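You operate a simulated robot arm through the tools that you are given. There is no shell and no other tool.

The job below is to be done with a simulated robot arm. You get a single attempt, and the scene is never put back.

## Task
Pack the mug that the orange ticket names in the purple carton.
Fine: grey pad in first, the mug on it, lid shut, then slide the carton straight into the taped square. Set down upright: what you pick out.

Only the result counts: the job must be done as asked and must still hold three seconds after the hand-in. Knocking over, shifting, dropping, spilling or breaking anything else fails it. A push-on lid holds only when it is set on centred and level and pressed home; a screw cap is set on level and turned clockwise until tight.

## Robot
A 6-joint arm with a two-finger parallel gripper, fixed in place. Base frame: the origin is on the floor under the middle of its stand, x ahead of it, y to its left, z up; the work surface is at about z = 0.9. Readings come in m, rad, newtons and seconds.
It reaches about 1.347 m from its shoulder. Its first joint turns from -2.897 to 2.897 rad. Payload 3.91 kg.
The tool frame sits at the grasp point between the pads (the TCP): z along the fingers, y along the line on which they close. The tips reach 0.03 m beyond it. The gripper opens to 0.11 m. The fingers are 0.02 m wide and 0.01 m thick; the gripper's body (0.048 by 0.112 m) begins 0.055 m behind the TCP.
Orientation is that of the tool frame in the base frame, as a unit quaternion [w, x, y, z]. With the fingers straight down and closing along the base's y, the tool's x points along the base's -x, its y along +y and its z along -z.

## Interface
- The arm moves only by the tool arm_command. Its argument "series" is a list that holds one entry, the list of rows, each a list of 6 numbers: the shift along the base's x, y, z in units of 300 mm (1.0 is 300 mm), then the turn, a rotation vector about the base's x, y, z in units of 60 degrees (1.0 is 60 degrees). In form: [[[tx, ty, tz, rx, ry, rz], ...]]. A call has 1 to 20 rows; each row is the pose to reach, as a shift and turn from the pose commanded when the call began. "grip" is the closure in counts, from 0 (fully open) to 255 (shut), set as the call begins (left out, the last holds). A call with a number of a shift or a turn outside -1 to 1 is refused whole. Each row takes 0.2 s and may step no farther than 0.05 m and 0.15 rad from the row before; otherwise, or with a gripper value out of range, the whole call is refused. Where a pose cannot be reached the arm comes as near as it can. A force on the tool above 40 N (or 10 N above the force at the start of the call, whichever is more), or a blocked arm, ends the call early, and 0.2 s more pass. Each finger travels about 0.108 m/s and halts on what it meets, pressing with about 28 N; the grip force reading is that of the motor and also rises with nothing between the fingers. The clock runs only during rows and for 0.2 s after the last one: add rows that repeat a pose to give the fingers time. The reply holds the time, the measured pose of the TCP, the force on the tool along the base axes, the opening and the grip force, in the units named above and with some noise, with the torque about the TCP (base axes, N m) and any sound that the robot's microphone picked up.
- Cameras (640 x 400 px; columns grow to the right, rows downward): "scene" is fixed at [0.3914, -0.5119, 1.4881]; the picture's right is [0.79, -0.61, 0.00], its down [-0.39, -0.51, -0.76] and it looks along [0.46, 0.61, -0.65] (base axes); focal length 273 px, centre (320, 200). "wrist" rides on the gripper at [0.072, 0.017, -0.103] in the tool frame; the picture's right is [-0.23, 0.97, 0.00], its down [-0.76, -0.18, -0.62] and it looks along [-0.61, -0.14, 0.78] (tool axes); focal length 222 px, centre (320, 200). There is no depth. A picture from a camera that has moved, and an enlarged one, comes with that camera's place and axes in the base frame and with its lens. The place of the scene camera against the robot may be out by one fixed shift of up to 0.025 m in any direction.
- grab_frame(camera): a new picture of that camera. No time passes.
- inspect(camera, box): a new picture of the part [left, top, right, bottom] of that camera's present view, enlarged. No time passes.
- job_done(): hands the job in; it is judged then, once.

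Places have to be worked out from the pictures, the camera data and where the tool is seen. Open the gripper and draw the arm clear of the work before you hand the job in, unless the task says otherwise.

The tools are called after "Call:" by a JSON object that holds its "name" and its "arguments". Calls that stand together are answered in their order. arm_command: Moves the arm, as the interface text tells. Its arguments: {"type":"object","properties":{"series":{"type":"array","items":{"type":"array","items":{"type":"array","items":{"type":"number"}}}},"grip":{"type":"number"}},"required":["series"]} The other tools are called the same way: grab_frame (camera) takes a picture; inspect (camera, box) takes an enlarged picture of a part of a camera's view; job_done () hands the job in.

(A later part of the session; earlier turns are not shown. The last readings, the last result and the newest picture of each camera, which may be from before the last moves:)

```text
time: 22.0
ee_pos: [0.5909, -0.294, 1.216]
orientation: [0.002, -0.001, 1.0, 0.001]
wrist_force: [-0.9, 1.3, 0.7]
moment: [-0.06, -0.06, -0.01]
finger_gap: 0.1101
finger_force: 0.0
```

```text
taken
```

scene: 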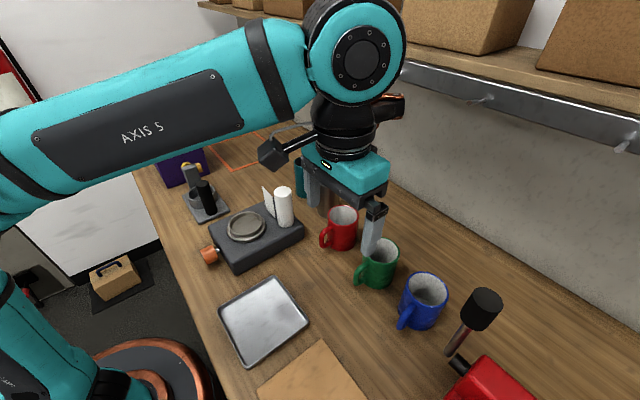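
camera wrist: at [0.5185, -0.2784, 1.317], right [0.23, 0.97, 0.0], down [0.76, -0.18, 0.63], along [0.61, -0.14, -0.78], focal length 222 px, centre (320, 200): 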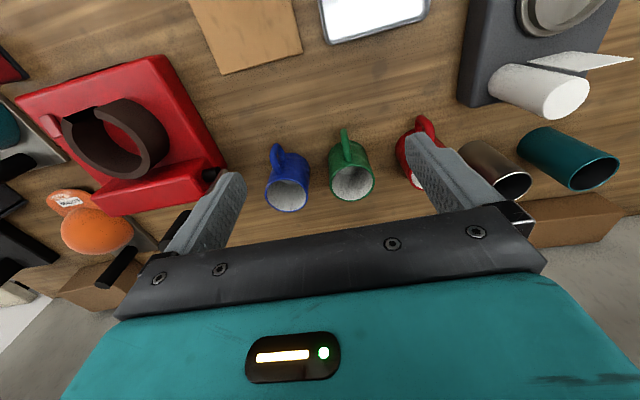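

The three mugs are in view. I move closer over the blue mug to measure it, and to check the black-knob tool beside it.

Call:
{"name": "arm_command", "arguments": {"series": [[[0.02, -0.1, -0.05, 0, 0, 0], [0.04, -0.2, -0.1, 0, 0, 0], [0.05, -0.3, -0.15, 0, 0, 0]]], "grip": 0}}

Call:
{"name": "grab_frame", "arguments": {"camera": "wrist"}}

Call:
{"name": "inspect", "arguments": {"camera": "wrist", "box": [200, 80, 420, 240]}}

Call:
{"name": "inspect", "arguments": {"camera": "scene", "box": [380, 250, 540, 400]}}

```text
time: 22.8
ee_pos: [0.6086, -0.3815, 1.1704]
orientation: [0.001, -0.002, 1.0, 0.0]
wrist_force: [-0.4, 0.1, 1.3]
moment: [-0.04, -0.05, 0.03]
finger_gap: 0.1103
finger_force: 0.0
```

```text
taken
camera wrist: at [0.5365, -0.367, 1.2712], right [0.23, 0.97, 0.0], down [0.76, -0.18, 0.62], along [0.61, -0.14, -0.78], focal length 222 px, centre (320, 200)
```

wrist: 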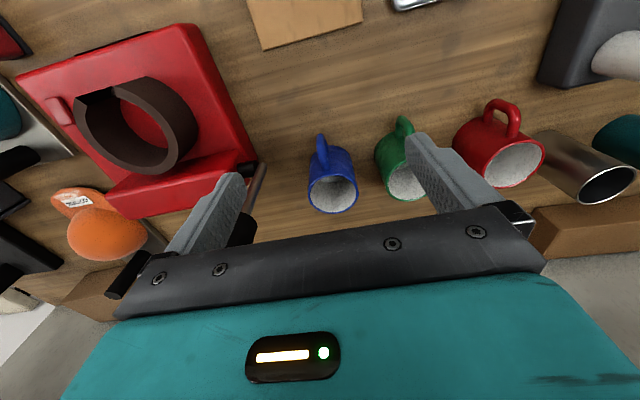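

```text
2.50 times, centred on (310, 160) of wrist
camera zoom: at [0.5365, -0.367, 1.2712], right [0.23, 0.97, 0.0], down [0.76, -0.18, 0.62], along [0.61, -0.14, -0.78], focal length 555 px, centre (345, 300)
```

zoom: 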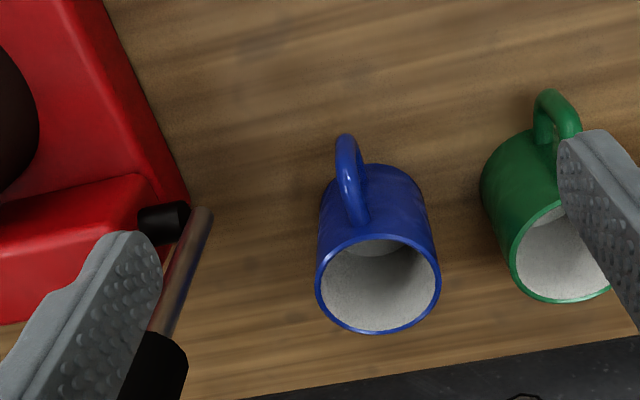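

```text
2.67 times, centred on (460, 325) of scene
camera zoom: at [0.3914, -0.5119, 1.4881], right [0.79, -0.61, 0.0], down [-0.39, -0.51, -0.76], along [0.46, 0.61, -0.65], focal length 727 px, centre (-53, -133)
```

zoom: 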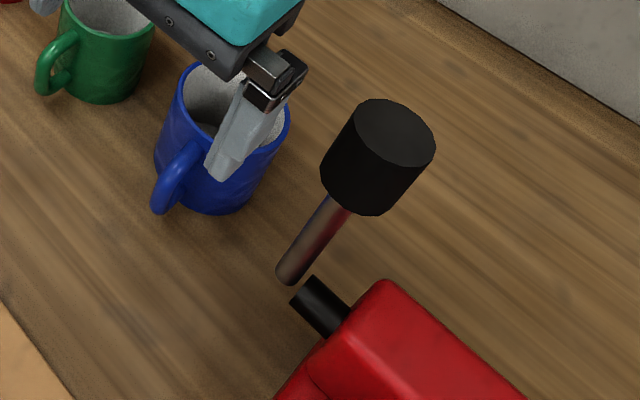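

The blue mug's centre is about (0.745, -0.396), diameter about 79 mm, top at z≈0.992, with its handle toward -x. The lever knob at about (0.68, -0.48) rises to z≈1.14, and the green mug is close on the other side. I go up, over the mug with a 20° yaw, and narrow the opening to 96 mm to stay clear of both.

Call:
{"name": "arm_command", "arguments": {"series": [[[0, 0, 0.15, 0, 0, 0], [0.11, 0, 0.1667, 0, 0, 0.1], [0.22, -0.01, 0.1667, 0, 0, 0.2], [0.33, -0.02, 0.1667, 0, 0, 0.3], [0.4517, -0.034, 0.1667, 0, 0, 0.3333], [0.4517, -0.034, 0.1667, 0, 0, 0.3333]]], "grip": 32}}

Call:
{"name": "grab_frame", "arguments": {"camera": "wrist"}}

Call:
{"name": "inspect", "arguments": {"camera": "wrist", "box": [210, 60, 430, 220]}}

Call:
{"name": "inspect", "arguments": {"camera": "scene", "box": [340, 180, 540, 380]}}

```text
time: 24.2
ee_pos: [0.7444, -0.3927, 1.2168]
orientation: [0.001, -0.174, 0.985, -0.001]
wrist_force: [-0.3, -0.9, 0.5]
moment: [-0.02, -0.02, 0.02]
finger_gap: 0.0962
finger_force: 0.0
out of reach, approached as far as the arm can: row 5, 6
```

```text
taken
camera wrist: at [0.6697, -0.4024, 1.3186], right [-0.12, 0.99, 0.0], down [0.77, 0.09, 0.63], along [0.62, 0.08, -0.78], focal length 222 px, centre (320, 200)
```

wrist: 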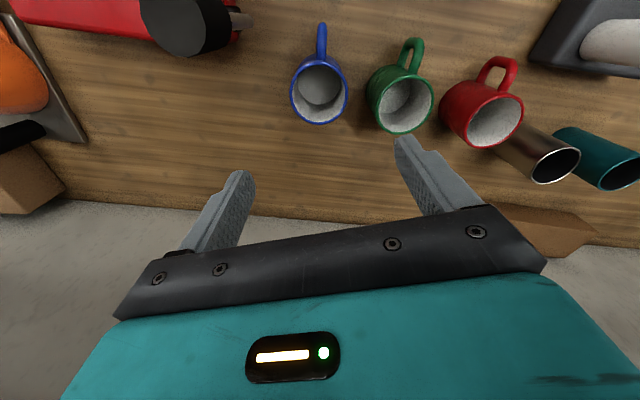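

```text
2.50 times, centred on (320, 140) of wrist
camera zoom: at [0.6697, -0.4024, 1.3186], right [-0.12, 0.99, 0.0], down [0.77, 0.09, 0.63], along [0.62, 0.08, -0.78], focal length 555 px, centre (320, 350)
```

zoom: 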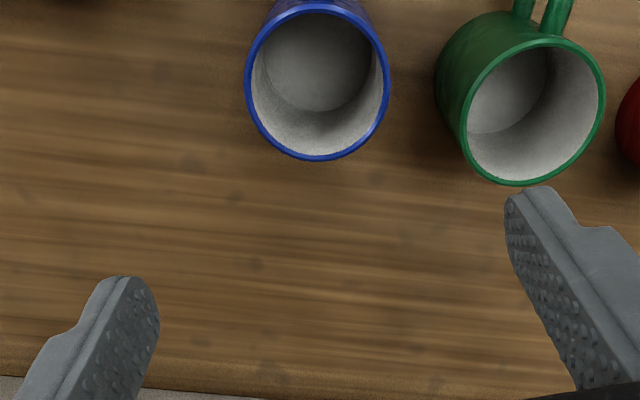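

```text
2.00 times, centred on (440, 280) of scene
camera zoom: at [0.3914, -0.5119, 1.4881], right [0.79, -0.61, 0.0], down [-0.39, -0.51, -0.76], along [0.46, 0.61, -0.65], focal length 546 px, centre (80, 40)
```

zoom: 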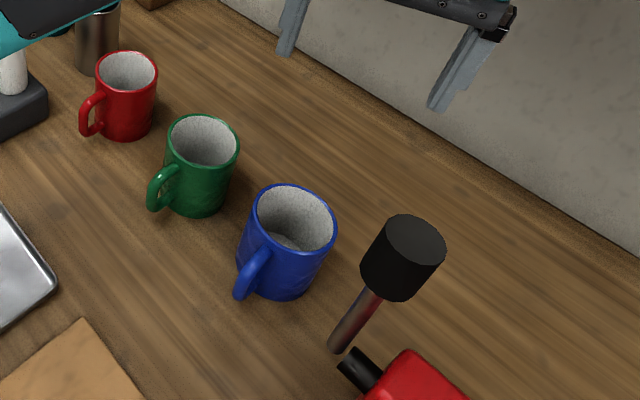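

I am centred over the mug to within about 2 mm. I descend to just above the rim and check again.

Call:
{"name": "arm_command", "arguments": {"series": [[[0, 0, -0.155, 0, 0, 0], [0, 0, -0.31, 0, 0, 0], [0, 0, -0.465, 0, 0, 0], [0, 0, -0.61, 0, 0, 0], [0, 0, -0.61, 0, 0, 0]]], "grip": 32}}

Call:
{"name": "grab_frame", "arguments": {"camera": "wrist"}}

Call:
{"name": "inspect", "arguments": {"camera": "scene", "box": [340, 180, 540, 380]}}

```text
time: 25.4
ee_pos: [0.7441, -0.3911, 1.0322]
orientation: [0.001, -0.174, 0.985, 0.001]
wrist_force: [0.2, -0.1, 0.1]
moment: [-0.02, 0.04, -0.02]
finger_gap: 0.0967
finger_force: 0.1
```

```text
taken
camera wrist: at [0.6688, -0.4018, 1.1347], right [-0.12, 0.99, 0.0], down [0.78, 0.09, 0.62], along [0.62, 0.08, -0.78], focal length 222 px, centre (320, 200)
```

wrist: 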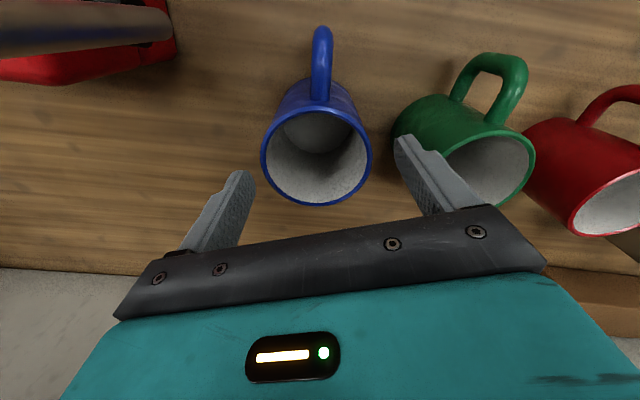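

```text
2.00 times, centred on (440, 280) of scene
camera zoom: at [0.3914, -0.5119, 1.4881], right [0.79, -0.61, 0.0], down [-0.39, -0.51, -0.76], along [0.46, 0.61, -0.65], focal length 546 px, centre (80, 40)
```

zoom: 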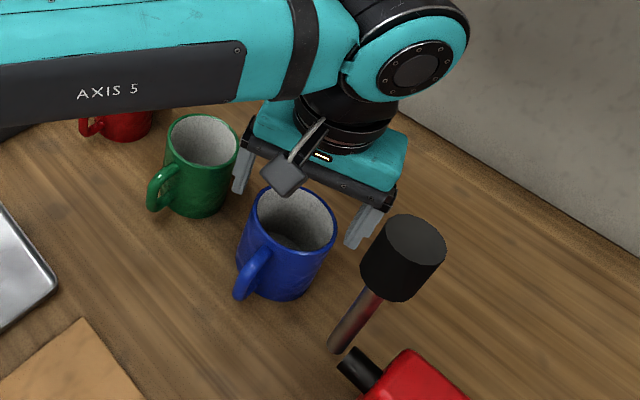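

Alignment is good and the fingers straddle the mug clear of the green mug and the lever. I lower to the grasp height.

Call:
{"name": "arm_command", "arguments": {"series": [[[0.005, 0, -0.07, 0, 0, 0], [0.01, 0, -0.14, 0, 0, 0], [0.01, 0, -0.215, 0, 0, 0], [0.01, 0, -0.215, 0, 0, 0]]], "grip": 32}}

Call:
{"name": "grab_frame", "arguments": {"camera": "wrist"}}

Call:
{"name": "inspect", "arguments": {"camera": "scene", "box": [340, 180, 540, 380]}}

```text
time: 26.4
ee_pos: [0.7463, -0.3931, 0.9685]
orientation: [0.001, -0.173, 0.985, 0.001]
wrist_force: [0.1, 0.0, -1.1]
moment: [0.03, 0.0, 0.0]
finger_gap: 0.0962
finger_force: 0.1
```

```text
taken
camera wrist: at [0.6722, -0.4029, 1.0707], right [-0.12, 0.99, 0.0], down [0.78, 0.09, 0.62], along [0.62, 0.08, -0.78], focal length 222 px, centre (320, 200)
```

wrist: 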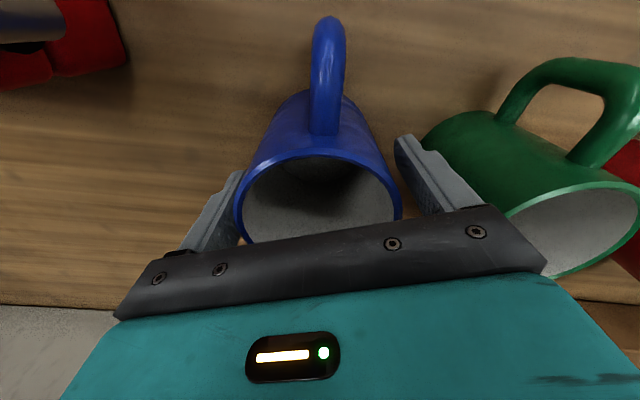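

```text
2.00 times, centred on (440, 280) of scene
camera zoom: at [0.3914, -0.5119, 1.4881], right [0.79, -0.61, 0.0], down [-0.39, -0.51, -0.76], along [0.46, 0.61, -0.65], focal length 546 px, centre (80, 40)
```

zoom: 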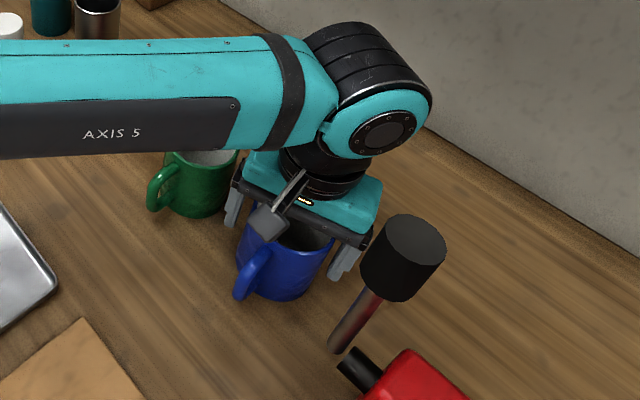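

The fingers are on either side of the mug body and clear of the handle. I close the gripper.

Call:
{"name": "arm_command", "arguments": {"series": [[[0, 0, 0, 0, 0, 0], [0, 0, 0, 0, 0, 0], [0, 0, 0, 0, 0, 0]]], "grip": 255}}

Call:
{"name": "grab_frame", "arguments": {"camera": "wrist"}}

```text
time: 27.2
ee_pos: [0.7476, -0.3936, 0.9685]
orientation: [0.001, -0.174, 0.985, 0.001]
wrist_force: [0.0, -0.2, 0.7]
moment: [-0.11, -0.09, 0.01]
finger_gap: 0.0759
finger_force: 27.0
```

```text
taken
camera wrist: at [0.6722, -0.4029, 1.0709], right [-0.12, 0.99, 0.0], down [0.78, 0.09, 0.62], along [0.62, 0.08, -0.78], focal length 222 px, centre (320, 200)
```

wrist: 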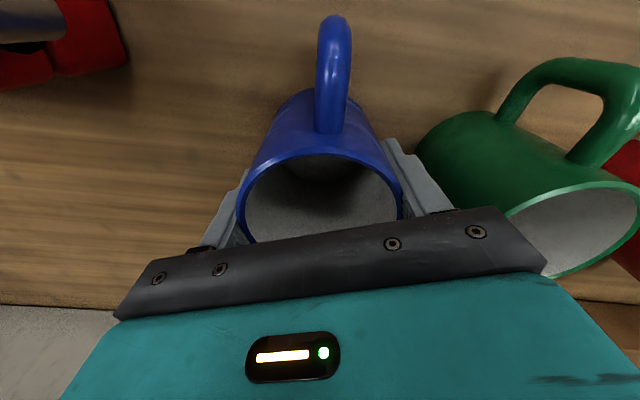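

The mug is gripped at 76 mm. I lift it straight up, in small steps first.

Call:
{"name": "arm_command", "arguments": {"series": [[[0, 0, 0.04, 0, 0, 0], [0, 0, 0.1, 0, 0, 0], [0, 0, 0.2, 0, 0, 0], [0, 0, 0.3, 0, 0, 0], [0, 0, 0.4, 0, 0, 0], [0, 0, 0.5, 0, 0, 0]]], "grip": 255}}

Call:
{"name": "grab_frame", "arguments": {"camera": "wrist"}}

Call:
{"name": "grab_frame", "arguments": {"camera": "scene"}}

```text
time: 28.6
ee_pos: [0.7459, -0.3933, 1.1174]
orientation: [0.001, -0.173, 0.985, 0.002]
wrist_force: [0.2, 0.3, -2.9]
moment: [-0.01, -0.01, 0.01]
finger_gap: 0.0754
finger_force: 28.4
```

```text
taken
camera wrist: at [0.6711, -0.404, 1.22], right [-0.12, 0.99, 0.0], down [0.78, 0.09, 0.62], along [0.62, 0.08, -0.78], focal length 222 px, centre (320, 200)
```

wrist: 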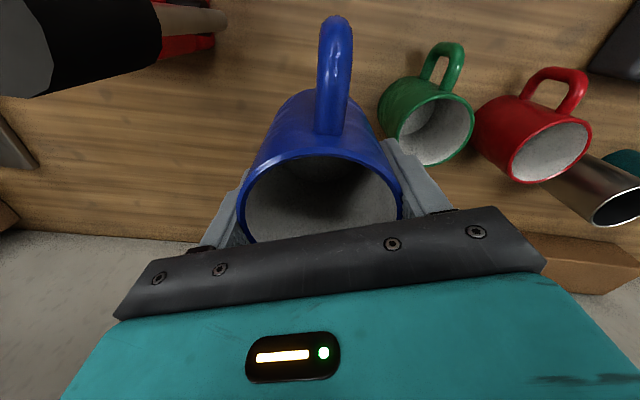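

```text
taken
```

scene: 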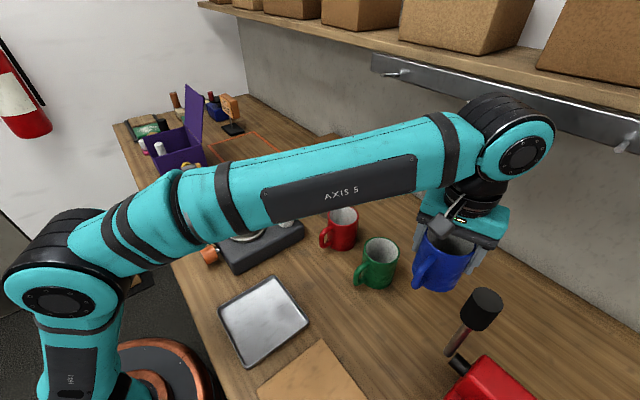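

The mug is held level and weighs about 0.3 kg. I carry it up and inward toward the carton while turning the hand to the planned placing yaw of -75°, so the handle ends up pointing +y, clear of the post.

Call:
{"name": "arm_command", "arguments": {"series": [[[0, 0, 0.12, 0, 0, 0], [-0.02, 0.02, 0.25, 0, 0, 0], [-0.12, 0.14, 0.27, 0, 0, -0.11], [-0.22, 0.26, 0.29, 0, 0, -0.22], [-0.32, 0.38, 0.31, 0, 0, -0.33], [-0.42, 0.5, 0.33, 0, 0, -0.44], [-0.52, 0.62, 0.35, 0, 0, -0.55], [-0.62, 0.745, 0.375, 0, 0, -0.66]]], "grip": 255}}

Call:
{"name": "grab_frame", "arguments": {"camera": "scene"}}

```text
time: 30.4
ee_pos: [0.5609, -0.1664, 1.2311]
orientation: [0.001, 0.171, 0.985, 0.001]
wrist_force: [1.5, 0.6, -3.9]
moment: [0.02, 0.02, 0.01]
finger_gap: 0.0755
finger_force: 28.4
```

```text
taken
```

scene: 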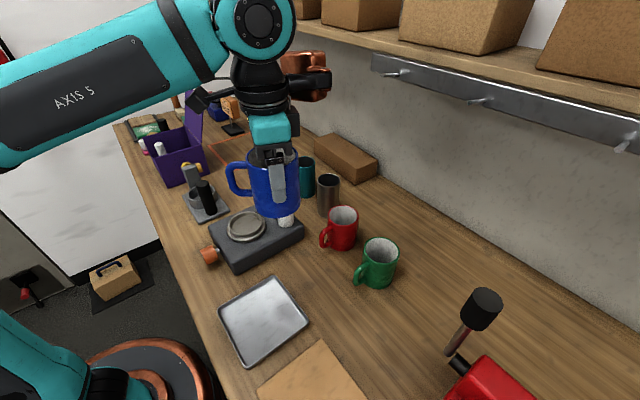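

The mug remains upright and secure. I continue toward the carton and finish the turn.

Call:
{"name": "arm_command", "arguments": {"series": [[[-0.03, 0.129, 0, 0, 0, -0.132], [-0.06, 0.257, 0, 0, 0, -0.264], [-0.09, 0.386, 0, 0, 0, -0.396], [-0.12, 0.514, 0, 0, 0, -0.528], [-0.14, 0.643, 0, 0, 0, -0.66], [-0.17, 0.771, 0, 0, 0, -0.792], [-0.2, 0.9, 0, 0, 0, -0.923]]], "grip": 255}}

Call:
{"name": "grab_frame", "arguments": {"camera": "scene"}}

Call:
{"name": "grab_frame", "arguments": {"camera": "wrist"}}

```text
time: 32.0
ee_pos: [0.4994, 0.0991, 1.2322]
orientation: [0.0, 0.609, 0.793, 0.0]
wrist_force: [-1.4, 0.1, -3.0]
moment: [0.01, -0.02, -0.01]
finger_gap: 0.0759
finger_force: 27.9
```

```text
taken
```

scene: 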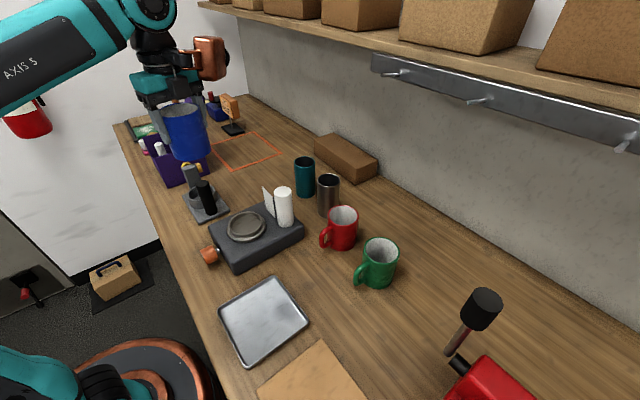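

```text
taken
camera wrist: at [0.4969, 0.1726, 1.3342], right [1.0, 0.03, 0.0], down [0.02, -0.78, 0.62], along [0.02, -0.62, -0.78], focal length 222 px, centre (320, 200)
```

wrist: 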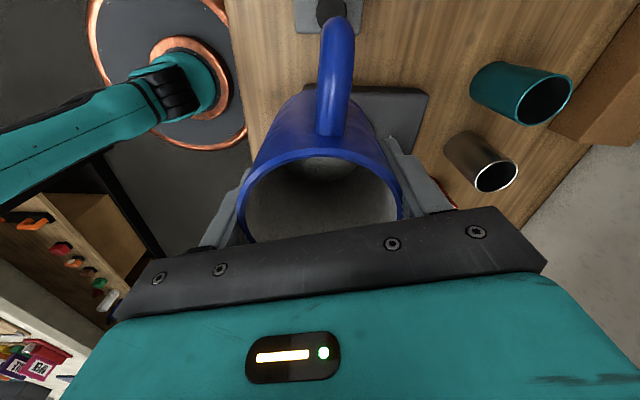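

The hand is at -75° yaw with the handle pointing +y. I continue toward the carton at this height.

Call:
{"name": "arm_command", "arguments": {"series": [[[0.005, 0.15, 0, 0, 0, 0], [0.01, 0.3, 0, 0, 0, 0], [0.015, 0.45, 0, 0, 0, 0], [0.02, 0.6, 0, 0, 0, 0], [0.025, 0.75, 0, 0, 0, 0], [0.03, 0.9, 0, 0, 0, 0], [0.03, 1.0, 0, 0, 0, 0]]], "grip": 255}}

Call:
{"name": "inspect", "arguments": {"camera": "scene", "box": [110, 50, 260, 200]}}

Call:
{"name": "grab_frame", "arguments": {"camera": "wrist"}}

```text
time: 33.6
ee_pos: [0.5072, 0.4017, 1.2328]
orientation: [0.002, 0.608, 0.794, 0.001]
wrist_force: [-0.5, -0.7, -2.0]
moment: [0.01, -0.02, -0.03]
finger_gap: 0.0753
finger_force: 28.1
```

```text
2.67 times, centred on (185, 125) of scene
camera zoom: at [0.3914, -0.5119, 1.4881], right [0.79, -0.61, 0.0], down [-0.39, -0.51, -0.76], along [0.46, 0.61, -0.65], focal length 727 px, centre (680, 400)
```

zoom: 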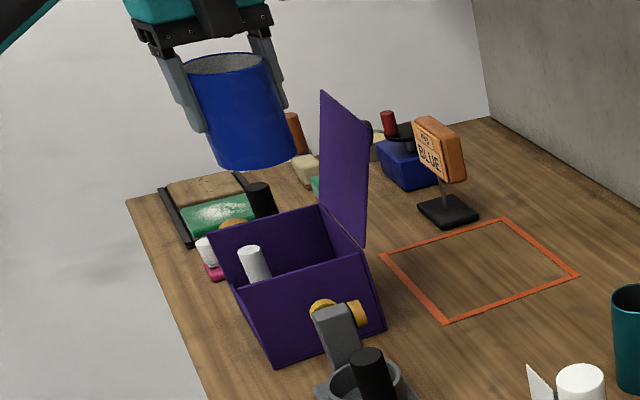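

```text
taken
camera wrist: at [0.5043, 0.475, 1.3346], right [1.0, 0.03, 0.0], down [0.02, -0.78, 0.62], along [0.02, -0.62, -0.78], focal length 222 px, centre (320, 200)
```

wrist: 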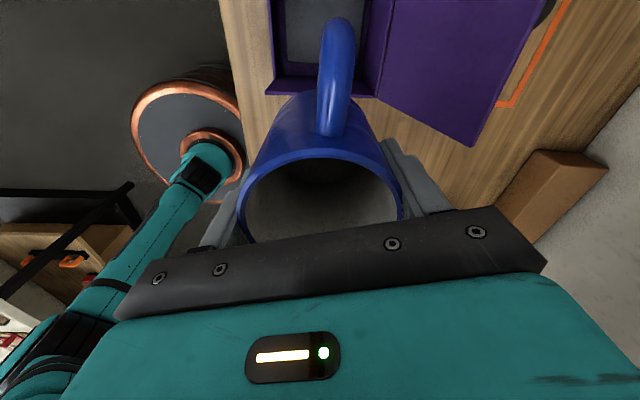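

I move the last few centimetres over the carton and descend until the mug's base is just above the rim.

Call:
{"name": "arm_command", "arguments": {"series": [[[0.0067, 0.12, 0, 0, 0, 0], [0.0067, 0.22, 0, 0, 0, 0], [0.0067, 0.22, -0.14, 0, 0, 0], [0.0067, 0.22, -0.28, 0, 0, 0], [0.0067, 0.22, -0.4, 0, 0, 0], [0.0067, 0.22, -0.4, 0, 0, 0]]], "grip": 255}}

Call:
{"name": "inspect", "arguments": {"camera": "scene", "box": [120, 70, 240, 200]}}

Call:
{"name": "grab_frame", "arguments": {"camera": "wrist"}}

Call:
{"name": "inspect", "arguments": {"camera": "wrist", "box": [200, 0, 440, 200]}}

```text
time: 35.0
ee_pos: [0.5125, 0.4689, 1.1106]
orientation: [0.001, 0.609, 0.793, 0.001]
wrist_force: [-0.3, 0.0, -2.4]
moment: [-0.01, -0.02, 0.01]
finger_gap: 0.0751
finger_force: 27.5
```

```text
3.08 times, centred on (180, 135) of scene
camera zoom: at [0.3914, -0.5119, 1.4881], right [0.79, -0.61, 0.0], down [-0.39, -0.51, -0.76], along [0.46, 0.61, -0.65], focal length 839 px, centre (751, 400)
```

zoom: 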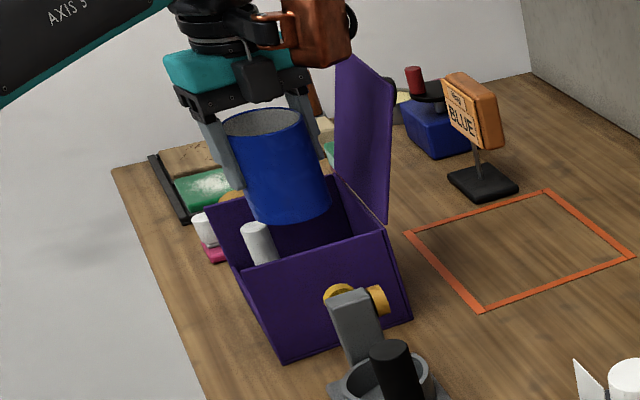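

```text
taken
camera wrist: at [0.5083, 0.542, 1.2133], right [1.0, 0.03, 0.0], down [0.03, -0.78, 0.62], along [0.02, -0.62, -0.78], focal length 222 px, centre (320, 200)
```

wrist: 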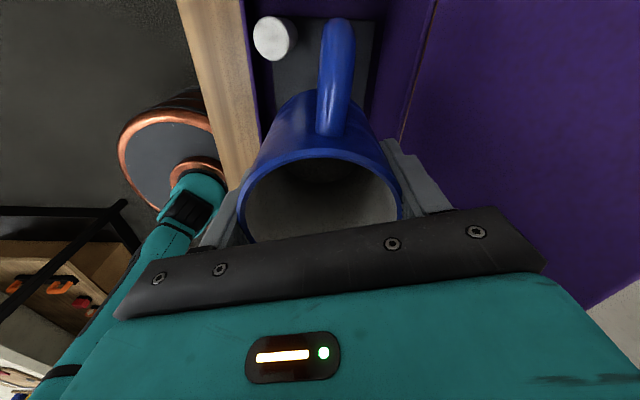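

```text
2.00 times, centred on (320, 100) of wrist
camera zoom: at [0.5083, 0.542, 1.2133], right [1.0, 0.03, 0.0], down [0.03, -0.78, 0.62], along [0.02, -0.62, -0.78], focal length 444 px, centre (320, 400)
```

zoom: 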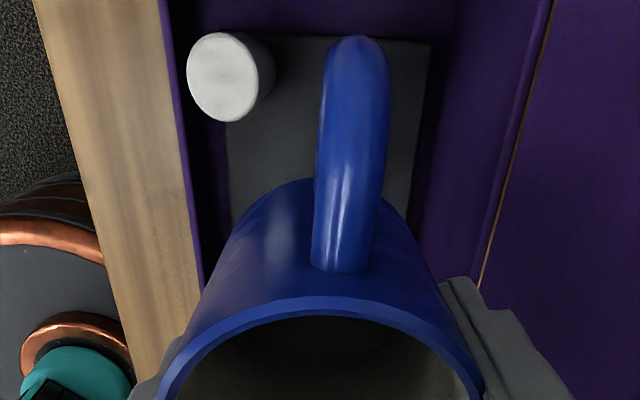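

The copper-coloured wrist housing looks close to the open lid, so I check that before lowering any further.

Call:
{"name": "inspect", "arguments": {"camera": "scene", "box": [165, 60, 255, 140]}}

Call:
{"name": "grab_frame", "arguments": {"camera": "scene"}}

```text
5.00 times, centred on (210, 100) of scene
camera zoom: at [0.3914, -0.5119, 1.4881], right [0.79, -0.61, 0.0], down [-0.39, -0.51, -0.76], along [0.46, 0.61, -0.65], focal length 1364 px, centre (870, 700)
```

zoom: 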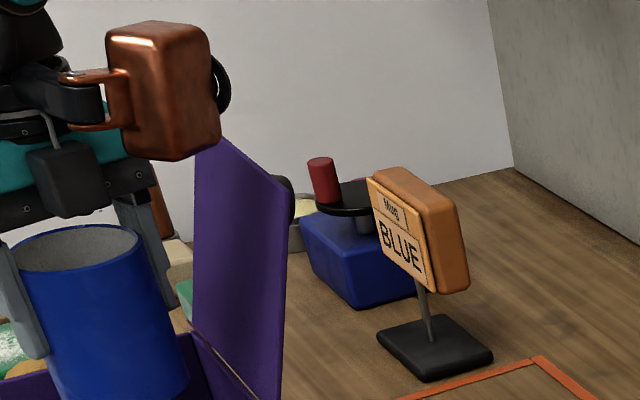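

```text
taken
```

scene: 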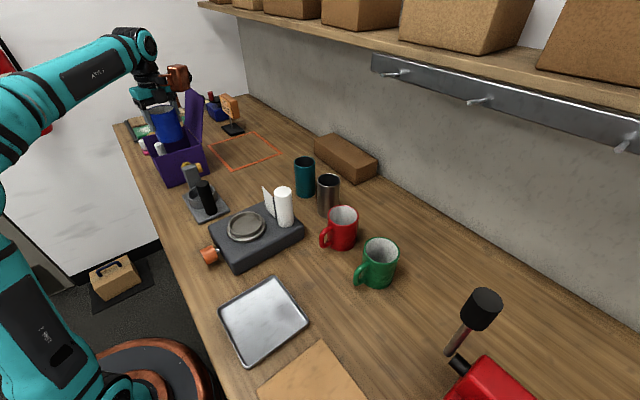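

The copper housing is fixed to the tool: it sits about 10 cm from the tool axis and its bottom is 7 cm above the TCP. At this yaw it would hit the lid on the way down. I raise slightly and turn another -30° to -105°, so the housing swings to the -y side and the handle points away from the post.

Call:
{"name": "arm_command", "arguments": {"series": [[[0, 0, 0.07, 0, 0, 0], [0, 0, 0.07, 0, 0, -0.125], [0, 0, 0.07, 0, 0, -0.25], [0, 0, 0.07, 0, 0, -0.375], [0, 0, 0.07, 0, 0, -0.5], [0, 0, 0.07, 0, 0, -0.5]]], "grip": 255}}

Call:
{"name": "inspect", "arguments": {"camera": "scene", "box": [110, 50, 260, 200]}}

Call:
{"name": "grab_frame", "arguments": {"camera": "wrist"}}

Call:
{"name": "inspect", "arguments": {"camera": "wrist", "box": [200, 0, 440, 200]}}

```text
time: 36.4
ee_pos: [0.5093, 0.4681, 1.1331]
orientation: [0.001, 0.793, 0.609, 0.0]
wrist_force: [-0.1, 0.3, -2.4]
moment: [-0.04, 0.06, -0.01]
finger_gap: 0.0754
finger_force: 28.3
```

```text
2.67 times, centred on (185, 125) of scene
camera zoom: at [0.3914, -0.5119, 1.4881], right [0.79, -0.61, 0.0], down [-0.39, -0.51, -0.76], along [0.46, 0.61, -0.65], focal length 727 px, centre (680, 400)
```

zoom: 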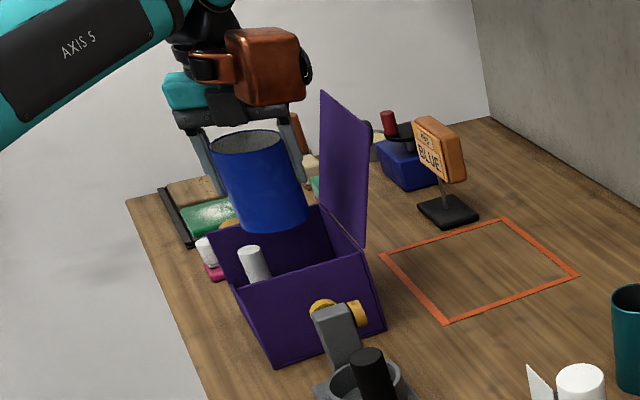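

```text
taken
camera wrist: at [0.5448, 0.532, 1.2347], right [0.88, -0.47, 0.0], down [-0.37, -0.69, 0.62], along [-0.29, -0.55, -0.78], focal length 222 px, centre (320, 200)
```

wrist: 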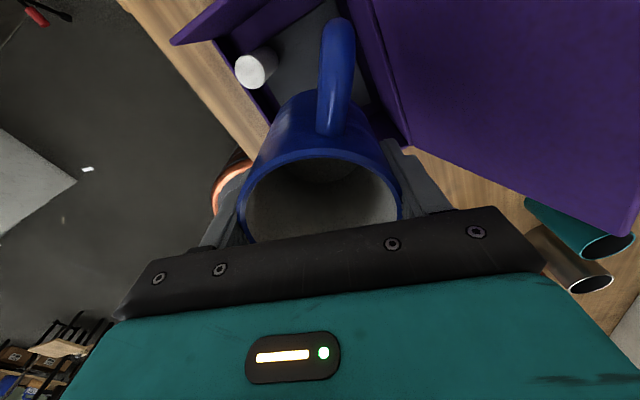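

```text
2.00 times, centred on (320, 100) of wrist
camera zoom: at [0.5448, 0.532, 1.2347], right [0.88, -0.47, 0.0], down [-0.37, -0.69, 0.62], along [-0.29, -0.55, -0.78], focal length 444 px, centre (320, 400)
```

zoom: 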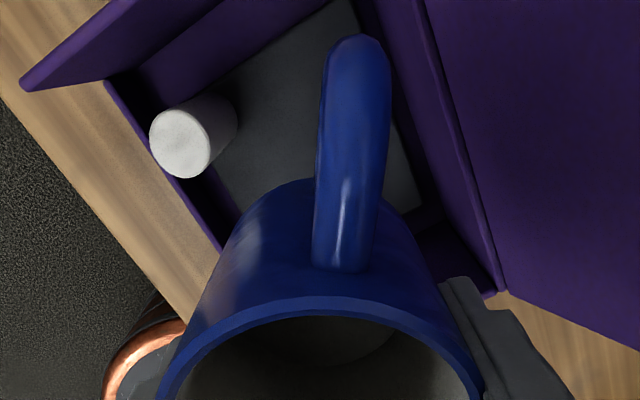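

The housing is now on the -y side, clear of the lid, and the handle clears the post and the walls. I lower the mug into the carton.

Call:
{"name": "arm_command", "arguments": {"series": [[[0, 0, -0.08, 0, 0, 0], [0, 0, -0.16, 0, 0, 0], [0, 0, -0.24, 0, 0, 0], [0, 0, -0.24, 0, 0, 0]]], "grip": 255}}

Call:
{"name": "inspect", "arguments": {"camera": "scene", "box": [120, 60, 240, 190]}}

Call:
{"name": "inspect", "arguments": {"camera": "wrist", "box": [180, 0, 460, 210]}}

```text
time: 37.4
ee_pos: [0.51, 0.4683, 1.0589]
orientation: [0.0, 0.793, 0.609, -0.001]
wrist_force: [0.2, 0.4, -3.7]
moment: [-0.04, 0.02, -0.01]
finger_gap: 0.0752
finger_force: 28.2
```

```text
3.08 times, centred on (180, 125) of scene
camera zoom: at [0.3914, -0.5119, 1.4881], right [0.79, -0.61, 0.0], down [-0.39, -0.51, -0.76], along [0.46, 0.61, -0.65], focal length 839 px, centre (751, 431)
```

zoom: 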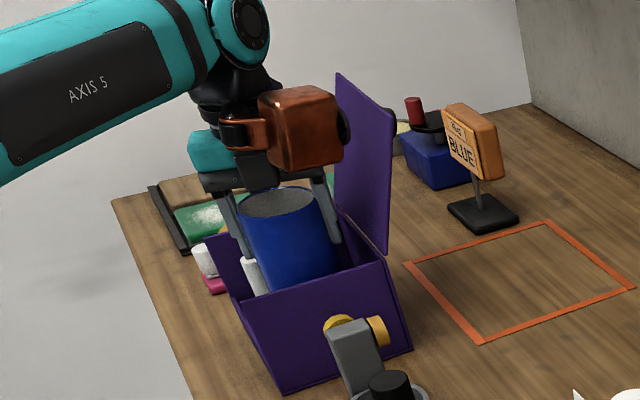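

```text
1.90 times, centred on (320, 105) of wrist
camera zoom: at [0.544, 0.5319, 1.1612], right [0.88, -0.47, 0.0], down [-0.37, -0.69, 0.62], along [-0.29, -0.55, -0.78], focal length 423 px, centre (320, 381)
```

zoom: 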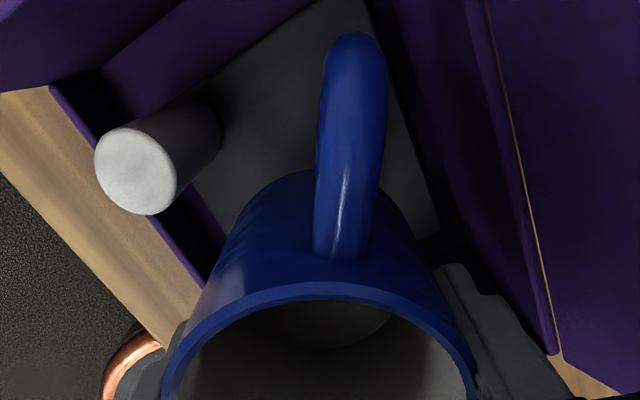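

Clearances look good all round. I continue lowering.

Call:
{"name": "arm_command", "arguments": {"series": [[[0, 0, -0.08, 0, 0, 0], [0, 0, -0.15, 0, 0, 0], [0, 0, -0.21, 0, 0, 0], [0, 0, -0.21, 0, 0, 0]]], "grip": 255}}

Call:
{"name": "inspect", "arguments": {"camera": "scene", "box": [120, 60, 240, 190]}}

Call:
{"name": "inspect", "arguments": {"camera": "wrist", "box": [180, 0, 460, 210]}}

```text
time: 38.4
ee_pos: [0.5087, 0.4666, 0.9966]
orientation: [0.001, 0.793, 0.609, 0.001]
wrist_force: [0.2, -0.7, -3.5]
moment: [0.02, -0.01, -0.01]
finger_gap: 0.0752
finger_force: 28.4
```

```text
3.08 times, centred on (180, 125) of scene
camera zoom: at [0.3914, -0.5119, 1.4881], right [0.79, -0.61, 0.0], down [-0.39, -0.51, -0.76], along [0.46, 0.61, -0.65], focal length 839 px, centre (751, 431)
```

zoom: 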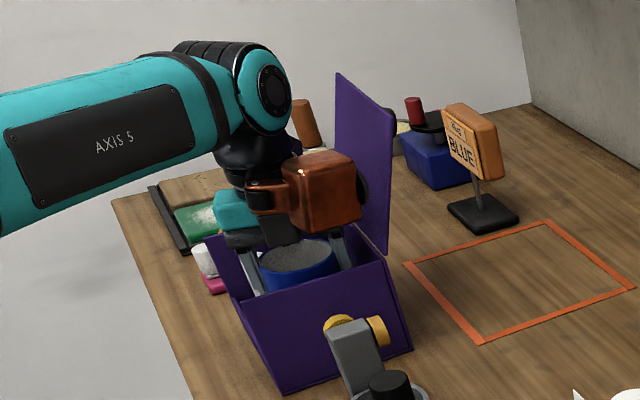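

```text
1.90 times, centred on (320, 105) of wrist
camera zoom: at [0.5431, 0.5313, 1.0992], right [0.88, -0.47, 0.0], down [-0.37, -0.69, 0.62], along [-0.29, -0.55, -0.78], focal length 423 px, centre (320, 381)
```

zoom: 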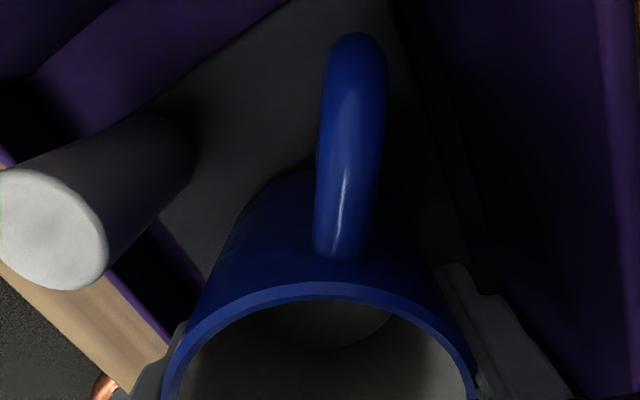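

Nothing is touching. I finish the lowering in small steps, watching for contact with the pad.

Call:
{"name": "arm_command", "arguments": {"series": [[[0, 0, -0.015, 0, 0, 0], [0, 0, -0.03, 0, 0, 0], [0, 0, -0.03, 0, 0, 0]]], "grip": 255}}

```text
time: 39.2
ee_pos: [0.5099, 0.4681, 0.9885]
orientation: [0.0, 0.794, 0.608, -0.001]
wrist_force: [-0.4, -0.7, -2.7]
moment: [-0.05, 0.01, 0.01]
finger_gap: 0.0752
finger_force: 28.1
```

Call:
{"name": "arm_command", "arguments": {"series": [[[0, 0, -0.008, 0, 0, 0], [0, 0, -0.013, 0, 0, 0], [0, 0, -0.013, 0, 0, 0]]], "grip": 255}}

```text
time: 40.0
ee_pos: [0.5099, 0.4668, 0.9843]
orientation: [0.001, 0.793, 0.609, 0.0]
wrist_force: [-0.6, -1.1, -3.1]
moment: [0.0, 0.05, -0.02]
finger_gap: 0.0753
finger_force: 28.4
```

Call:
{"name": "arm_command", "arguments": {"series": [[[0, 0, -0.006, 0, 0, 0], [0, 0, -0.01, 0, 0, 0], [0, 0, -0.01, 0, 0, 0]]], "grip": 255}}

```text
time: 40.8
ee_pos: [0.5106, 0.4667, 0.9819]
orientation: [0.001, 0.793, 0.609, 0.0]
wrist_force: [-1.1, 2.4, 18.7]
moment: [0.11, 0.18, 0.37]
finger_gap: 0.0752
finger_force: 27.6
```

The mug is in contact with the pad. I relieve the push, then open the fingers just enough to release.

Call:
{"name": "arm_command", "arguments": {"series": [[[0, 0, 0.005, 0, 0, 0], [0, 0, 0.005, 0, 0, 0]]], "grip": 255}}

Call:
{"name": "arm_command", "arguments": {"series": [[[0, 0, 0, 0, 0, 0], [0, 0, 0, 0, 0, 0], [0, 0, 0, 0, 0, 0]]], "grip": 50}}

Call:
{"name": "inspect", "arguments": {"camera": "wrist", "box": [180, 0, 460, 210]}}

```text
time: 41.4
ee_pos: [0.5113, 0.4677, 0.9831]
orientation: [0.0, 0.793, 0.609, -0.001]
wrist_force: [-1.2, -1.2, 5.2]
moment: [0.06, 0.13, 0.03]
finger_gap: 0.0751
finger_force: 28.1
```

```text
time: 42.2
ee_pos: [0.5108, 0.468, 0.9822]
orientation: [0.001, 0.793, 0.609, 0.0]
wrist_force: [0.3, 0.4, 0.4]
moment: [0.03, 0.01, -0.01]
finger_gap: 0.0882
finger_force: 0.1
```

```text
1.90 times, centred on (320, 105) of wrist
camera zoom: at [0.5456, 0.532, 1.0849], right [0.88, -0.47, 0.0], down [-0.37, -0.69, 0.62], along [-0.29, -0.55, -0.78], focal length 423 px, centre (320, 381)
```

zoom: 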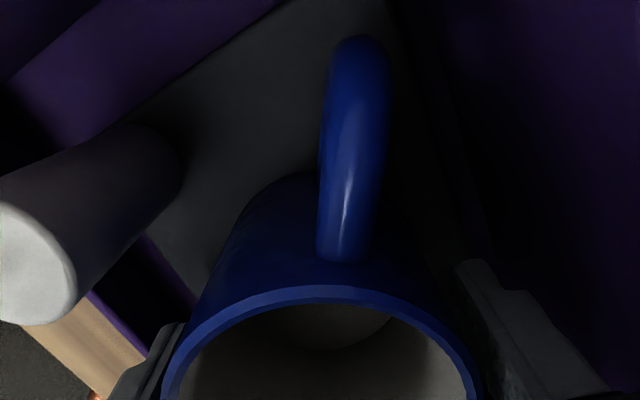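

Both fingers are off the mug. I lift straight up slowly, then check the carton.

Call:
{"name": "arm_command", "arguments": {"series": [[[0, 0, 0.06, 0, 0, 0], [0, 0, 0.14, 0, 0, 0], [0, 0, 0.25, 0, 0, 0], [0, 0, 0.4, 0, 0, 0], [0, 0, 0.55, 0, 0, 0], [0, 0, 0.7, 0, 0, 0], [0, 0, 0.85, 0, 0, 0]]], "grip": 50}}

Call:
{"name": "grab_frame", "arguments": {"camera": "wrist"}}

Call:
{"name": "inspect", "arguments": {"camera": "scene", "box": [120, 60, 260, 200]}}

```text
time: 43.8
ee_pos: [0.5096, 0.4642, 1.2375]
orientation: [0.003, 0.794, 0.608, -0.001]
wrist_force: [0.0, 1.2, 0.3]
moment: [0.01, 0.03, 0.01]
finger_gap: 0.0886
finger_force: 0.0
```

```text
taken
camera wrist: at [0.5443, 0.5292, 1.3399], right [0.88, -0.47, 0.0], down [-0.37, -0.69, 0.62], along [-0.29, -0.55, -0.78], focal length 222 px, centre (320, 200)
```

wrist: 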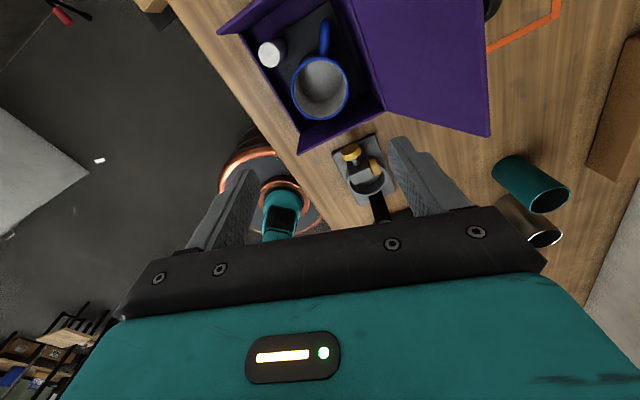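

```text
2.86 times, centred on (190, 130) of scene
camera zoom: at [0.3914, -0.5119, 1.4881], right [0.79, -0.61, 0.0], down [-0.39, -0.51, -0.76], along [0.46, 0.61, -0.65], focal length 779 px, centre (691, 400)
```

zoom: 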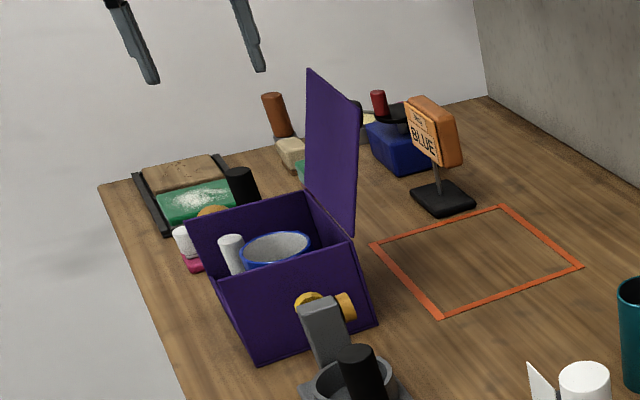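

The mug stands upright on the pad, beside the post and below the rim. Next I measure the lid accurately before closing it.

Call:
{"name": "inspect", "arguments": {"camera": "wrist", "box": [200, 0, 520, 200]}}

Call:
{"name": "inspect", "arguments": {"camera": "scene", "box": [170, 70, 260, 150]}}

```text
2.00 times, centred on (360, 100) of wrist
camera zoom: at [0.5443, 0.5292, 1.3399], right [0.88, -0.47, 0.0], down [-0.37, -0.69, 0.62], along [-0.29, -0.55, -0.78], focal length 444 px, centre (240, 400)
```

zoom: 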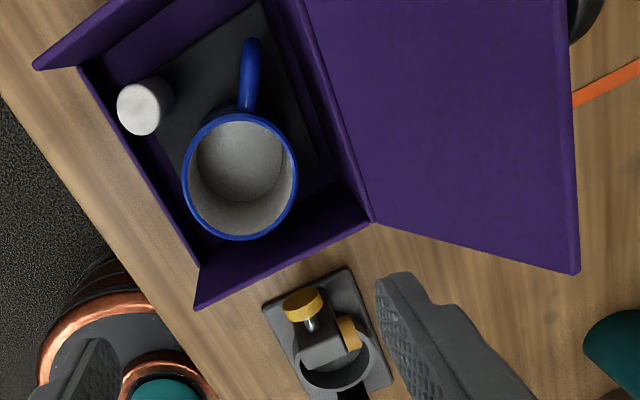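

```text
5.00 times, centred on (215, 110) of scene
camera zoom: at [0.3914, -0.5119, 1.4881], right [0.79, -0.61, 0.0], down [-0.39, -0.51, -0.76], along [0.46, 0.61, -0.65], focal length 1364 px, centre (845, 650)
```

zoom: 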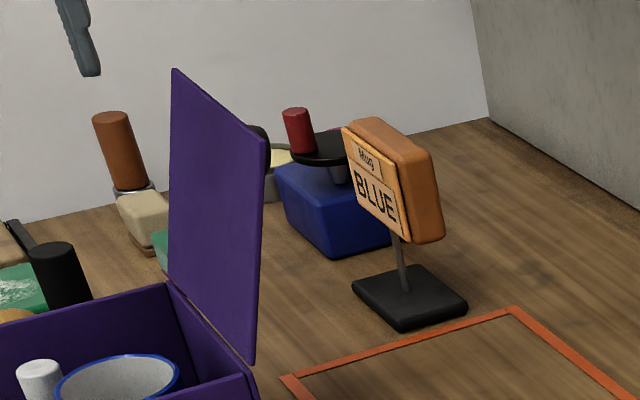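

Lid hinge is at about (0.583, z 1.017), the lid's top edge at about (0.632, z 1.165), leaning back 18°. I raise the hand and turn it back to yaw 0 while going over to the +x side of the lid.

Call:
{"name": "arm_command", "arguments": {"series": [[[0, 0, 0.1, 0, 0, 0.125], [0, 0, 0.2, 0, 0, 0.25], [0, 0, 0.2, 0, 0, 0.375], [0, 0, 0.2, 0, 0, 0.5], [0, 0, 0.2, 0, 0, 0.625], [0, 0, 0.2, 0, 0, 0.75], [0, 0, 0.2, 0, 0, 0.875]]], "grip": 116}}

Call:
{"name": "arm_command", "arguments": {"series": [[[0.08, 0.01, 0, 0, 0, 0.125], [0.16, 0.02, 0, 0, 0, 0.25], [0.24, 0.03, 0, 0, 0, 0.375], [0.32, 0.04, 0, 0, 0, 0.5], [0.4, 0.05, 0, 0, 0, 0.625], [0.48, 0.06, 0, 0, 0, 0.75], [0.563, 0.0717, 0, 0, 0, 0.875]]], "grip": 116}}

Call:
{"name": "grab_frame", "arguments": {"camera": "wrist"}}

Call:
{"name": "inspect", "arguments": {"camera": "scene", "box": [120, 40, 280, 200]}}

```text
time: 45.4
ee_pos: [0.508, 0.4635, 1.2815]
orientation: [0.001, 0.441, 0.898, 0.003]
wrist_force: [-0.5, -0.1, -0.4]
moment: [0.04, 0.01, 0.02]
finger_gap: 0.0598
finger_force: 0.0
out of reach, approached as far as the arm can: row 2, 3, 4, 5, 6, 7
```

```text
time: 47.0
ee_pos: [0.6577, 0.4699, 1.2374]
orientation: [0.007, -0.001, 1.0, 0.004]
wrist_force: [-0.3, -0.2, 0.4]
moment: [0.05, -0.08, 0.02]
finger_gap: 0.0601
finger_force: 0.0
out of reach, approached as far as the arm can: row 1, 2, 3, 4, 5, 6, 7
```

```text
taken
camera wrist: at [0.5833, 0.4836, 1.3398], right [0.22, 0.97, 0.01], down [0.75, -0.18, 0.63], along [0.62, -0.13, -0.78], focal length 222 px, centre (320, 200)
```

wrist: 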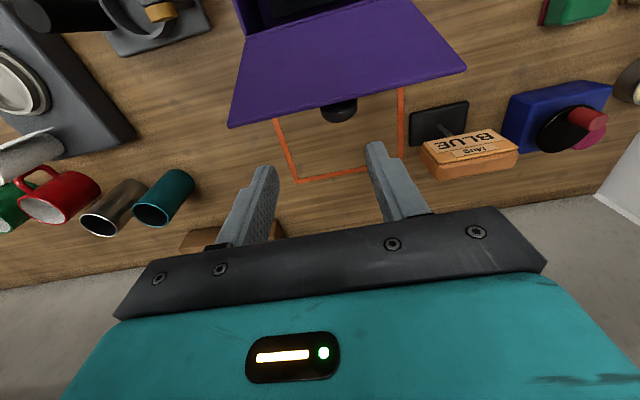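

```text
2.50 times, centred on (200, 120) of scene
camera zoom: at [0.3914, -0.5119, 1.4881], right [0.79, -0.61, 0.0], down [-0.39, -0.51, -0.76], along [0.46, 0.61, -0.65], focal length 682 px, centre (620, 400)
```

zoom: 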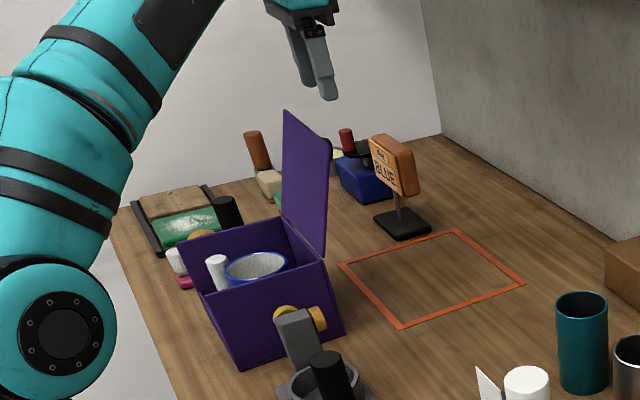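

There is something black behind the lid's upper part, maybe a knob on its outer face. I zoom in to identify it before pushing.

Call:
{"name": "inspect", "arguments": {"camera": "wrist", "box": [220, 0, 480, 190]}}

Call:
{"name": "inspect", "arguments": {"camera": "scene", "box": [180, 70, 240, 130]}}

```text
2.11 times, centred on (350, 95) of wrist
camera zoom: at [0.5833, 0.4836, 1.3398], right [0.22, 0.97, 0.01], down [0.75, -0.18, 0.63], along [0.62, -0.13, -0.78], focal length 468 px, centre (257, 421)
```

zoom: 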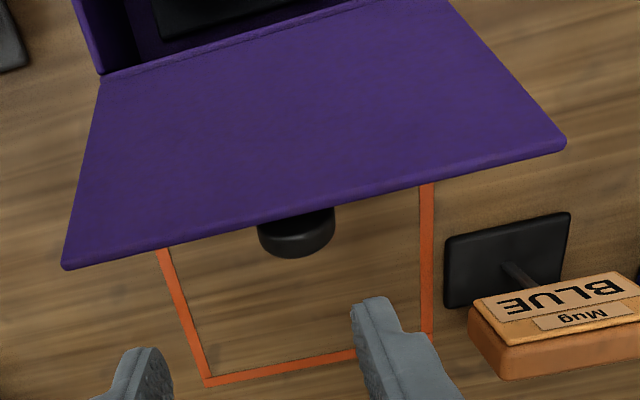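

```text
6.67 times, centred on (210, 100) of scene
camera zoom: at [0.3914, -0.5119, 1.4881], right [0.79, -0.61, 0.0], down [-0.39, -0.51, -0.76], along [0.46, 0.61, -0.65], focal length 1818 px, centre (1053, 867)
```

zoom: 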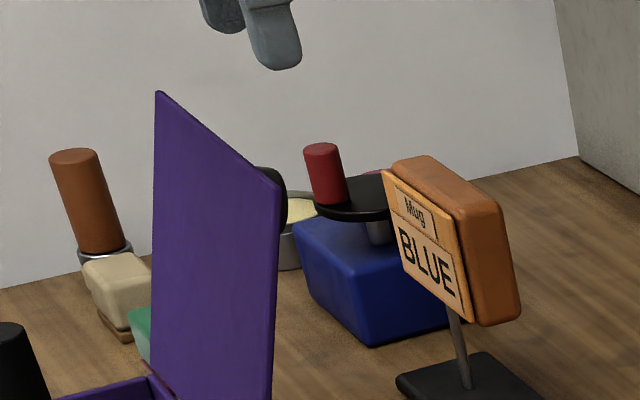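

It is a knob on the lid's outer face, centred at y≈0.488. I will straddle it with the fingers 70 mm apart. The last pose was clipped by the reach limit, so I make a small test move first to learn where the command frame is.

Call:
{"name": "arm_command", "arguments": {"series": [[[0.03, 0, 0, 0, 0, 0], [0.06, 0, -0.05, 0, 0, 0], [0.06, 0, -0.05, 0, 0, 0]]], "grip": 93}}

```text
time: 47.8
ee_pos: [0.675, 0.4703, 1.2206]
orientation: [0.001, -0.001, 1.0, 0.001]
wrist_force: [0.1, 0.4, -0.4]
moment: [0.02, -0.02, 0.04]
finger_gap: 0.07
finger_force: 0.1
out of reach, approached as far as the arm can: row 1
```

The command frame matches the measured pose. I now move down behind the lid, staying clear of it and straddling the knob.

Call:
{"name": "arm_command", "arguments": {"series": [[[0.033, 0.06, 0, 0, 0, 0], [0.033, 0.06, -0.1, 0, 0, 0], [0.033, 0.06, -0.2, 0, 0, 0], [0.033, 0.06, -0.27, 0, 0, 0], [0.033, 0.06, -0.27, 0, 0, 0]]], "grip": 93}}

Call:
{"name": "grab_frame", "arguments": {"camera": "wrist"}}

Call:
{"name": "inspect", "arguments": {"camera": "scene", "box": [140, 60, 260, 190]}}

```text
time: 49.0
ee_pos: [0.6864, 0.4895, 1.1416]
orientation: [0.0, 0.0, 1.0, 0.001]
wrist_force: [0.2, -0.8, -1.0]
moment: [0.03, -0.04, 0.0]
finger_gap: 0.0699
finger_force: 0.1
out of reach, approached as far as the arm can: row 1
```

```text
taken
camera wrist: at [0.6121, 0.5045, 1.2443], right [0.23, 0.97, 0.0], down [0.76, -0.18, 0.62], along [0.61, -0.14, -0.78], focal length 222 px, centre (320, 200)
```

wrist: 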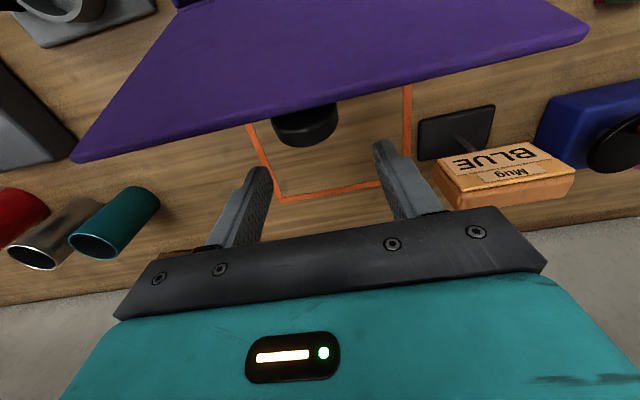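

```text
3.08 times, centred on (200, 125) of scene
camera zoom: at [0.3914, -0.5119, 1.4881], right [0.79, -0.61, 0.0], down [-0.39, -0.51, -0.76], along [0.46, 0.61, -0.65], focal length 839 px, centre (689, 431)
```

zoom: 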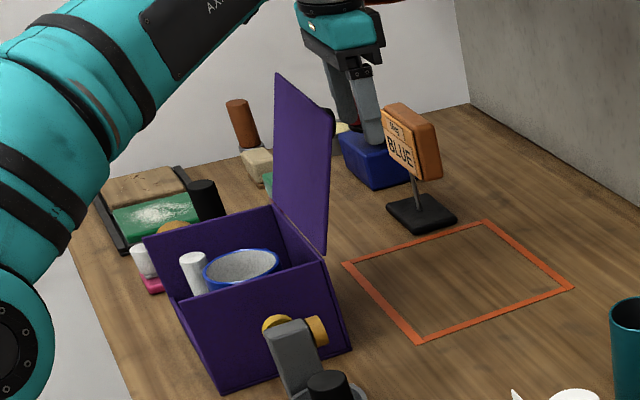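

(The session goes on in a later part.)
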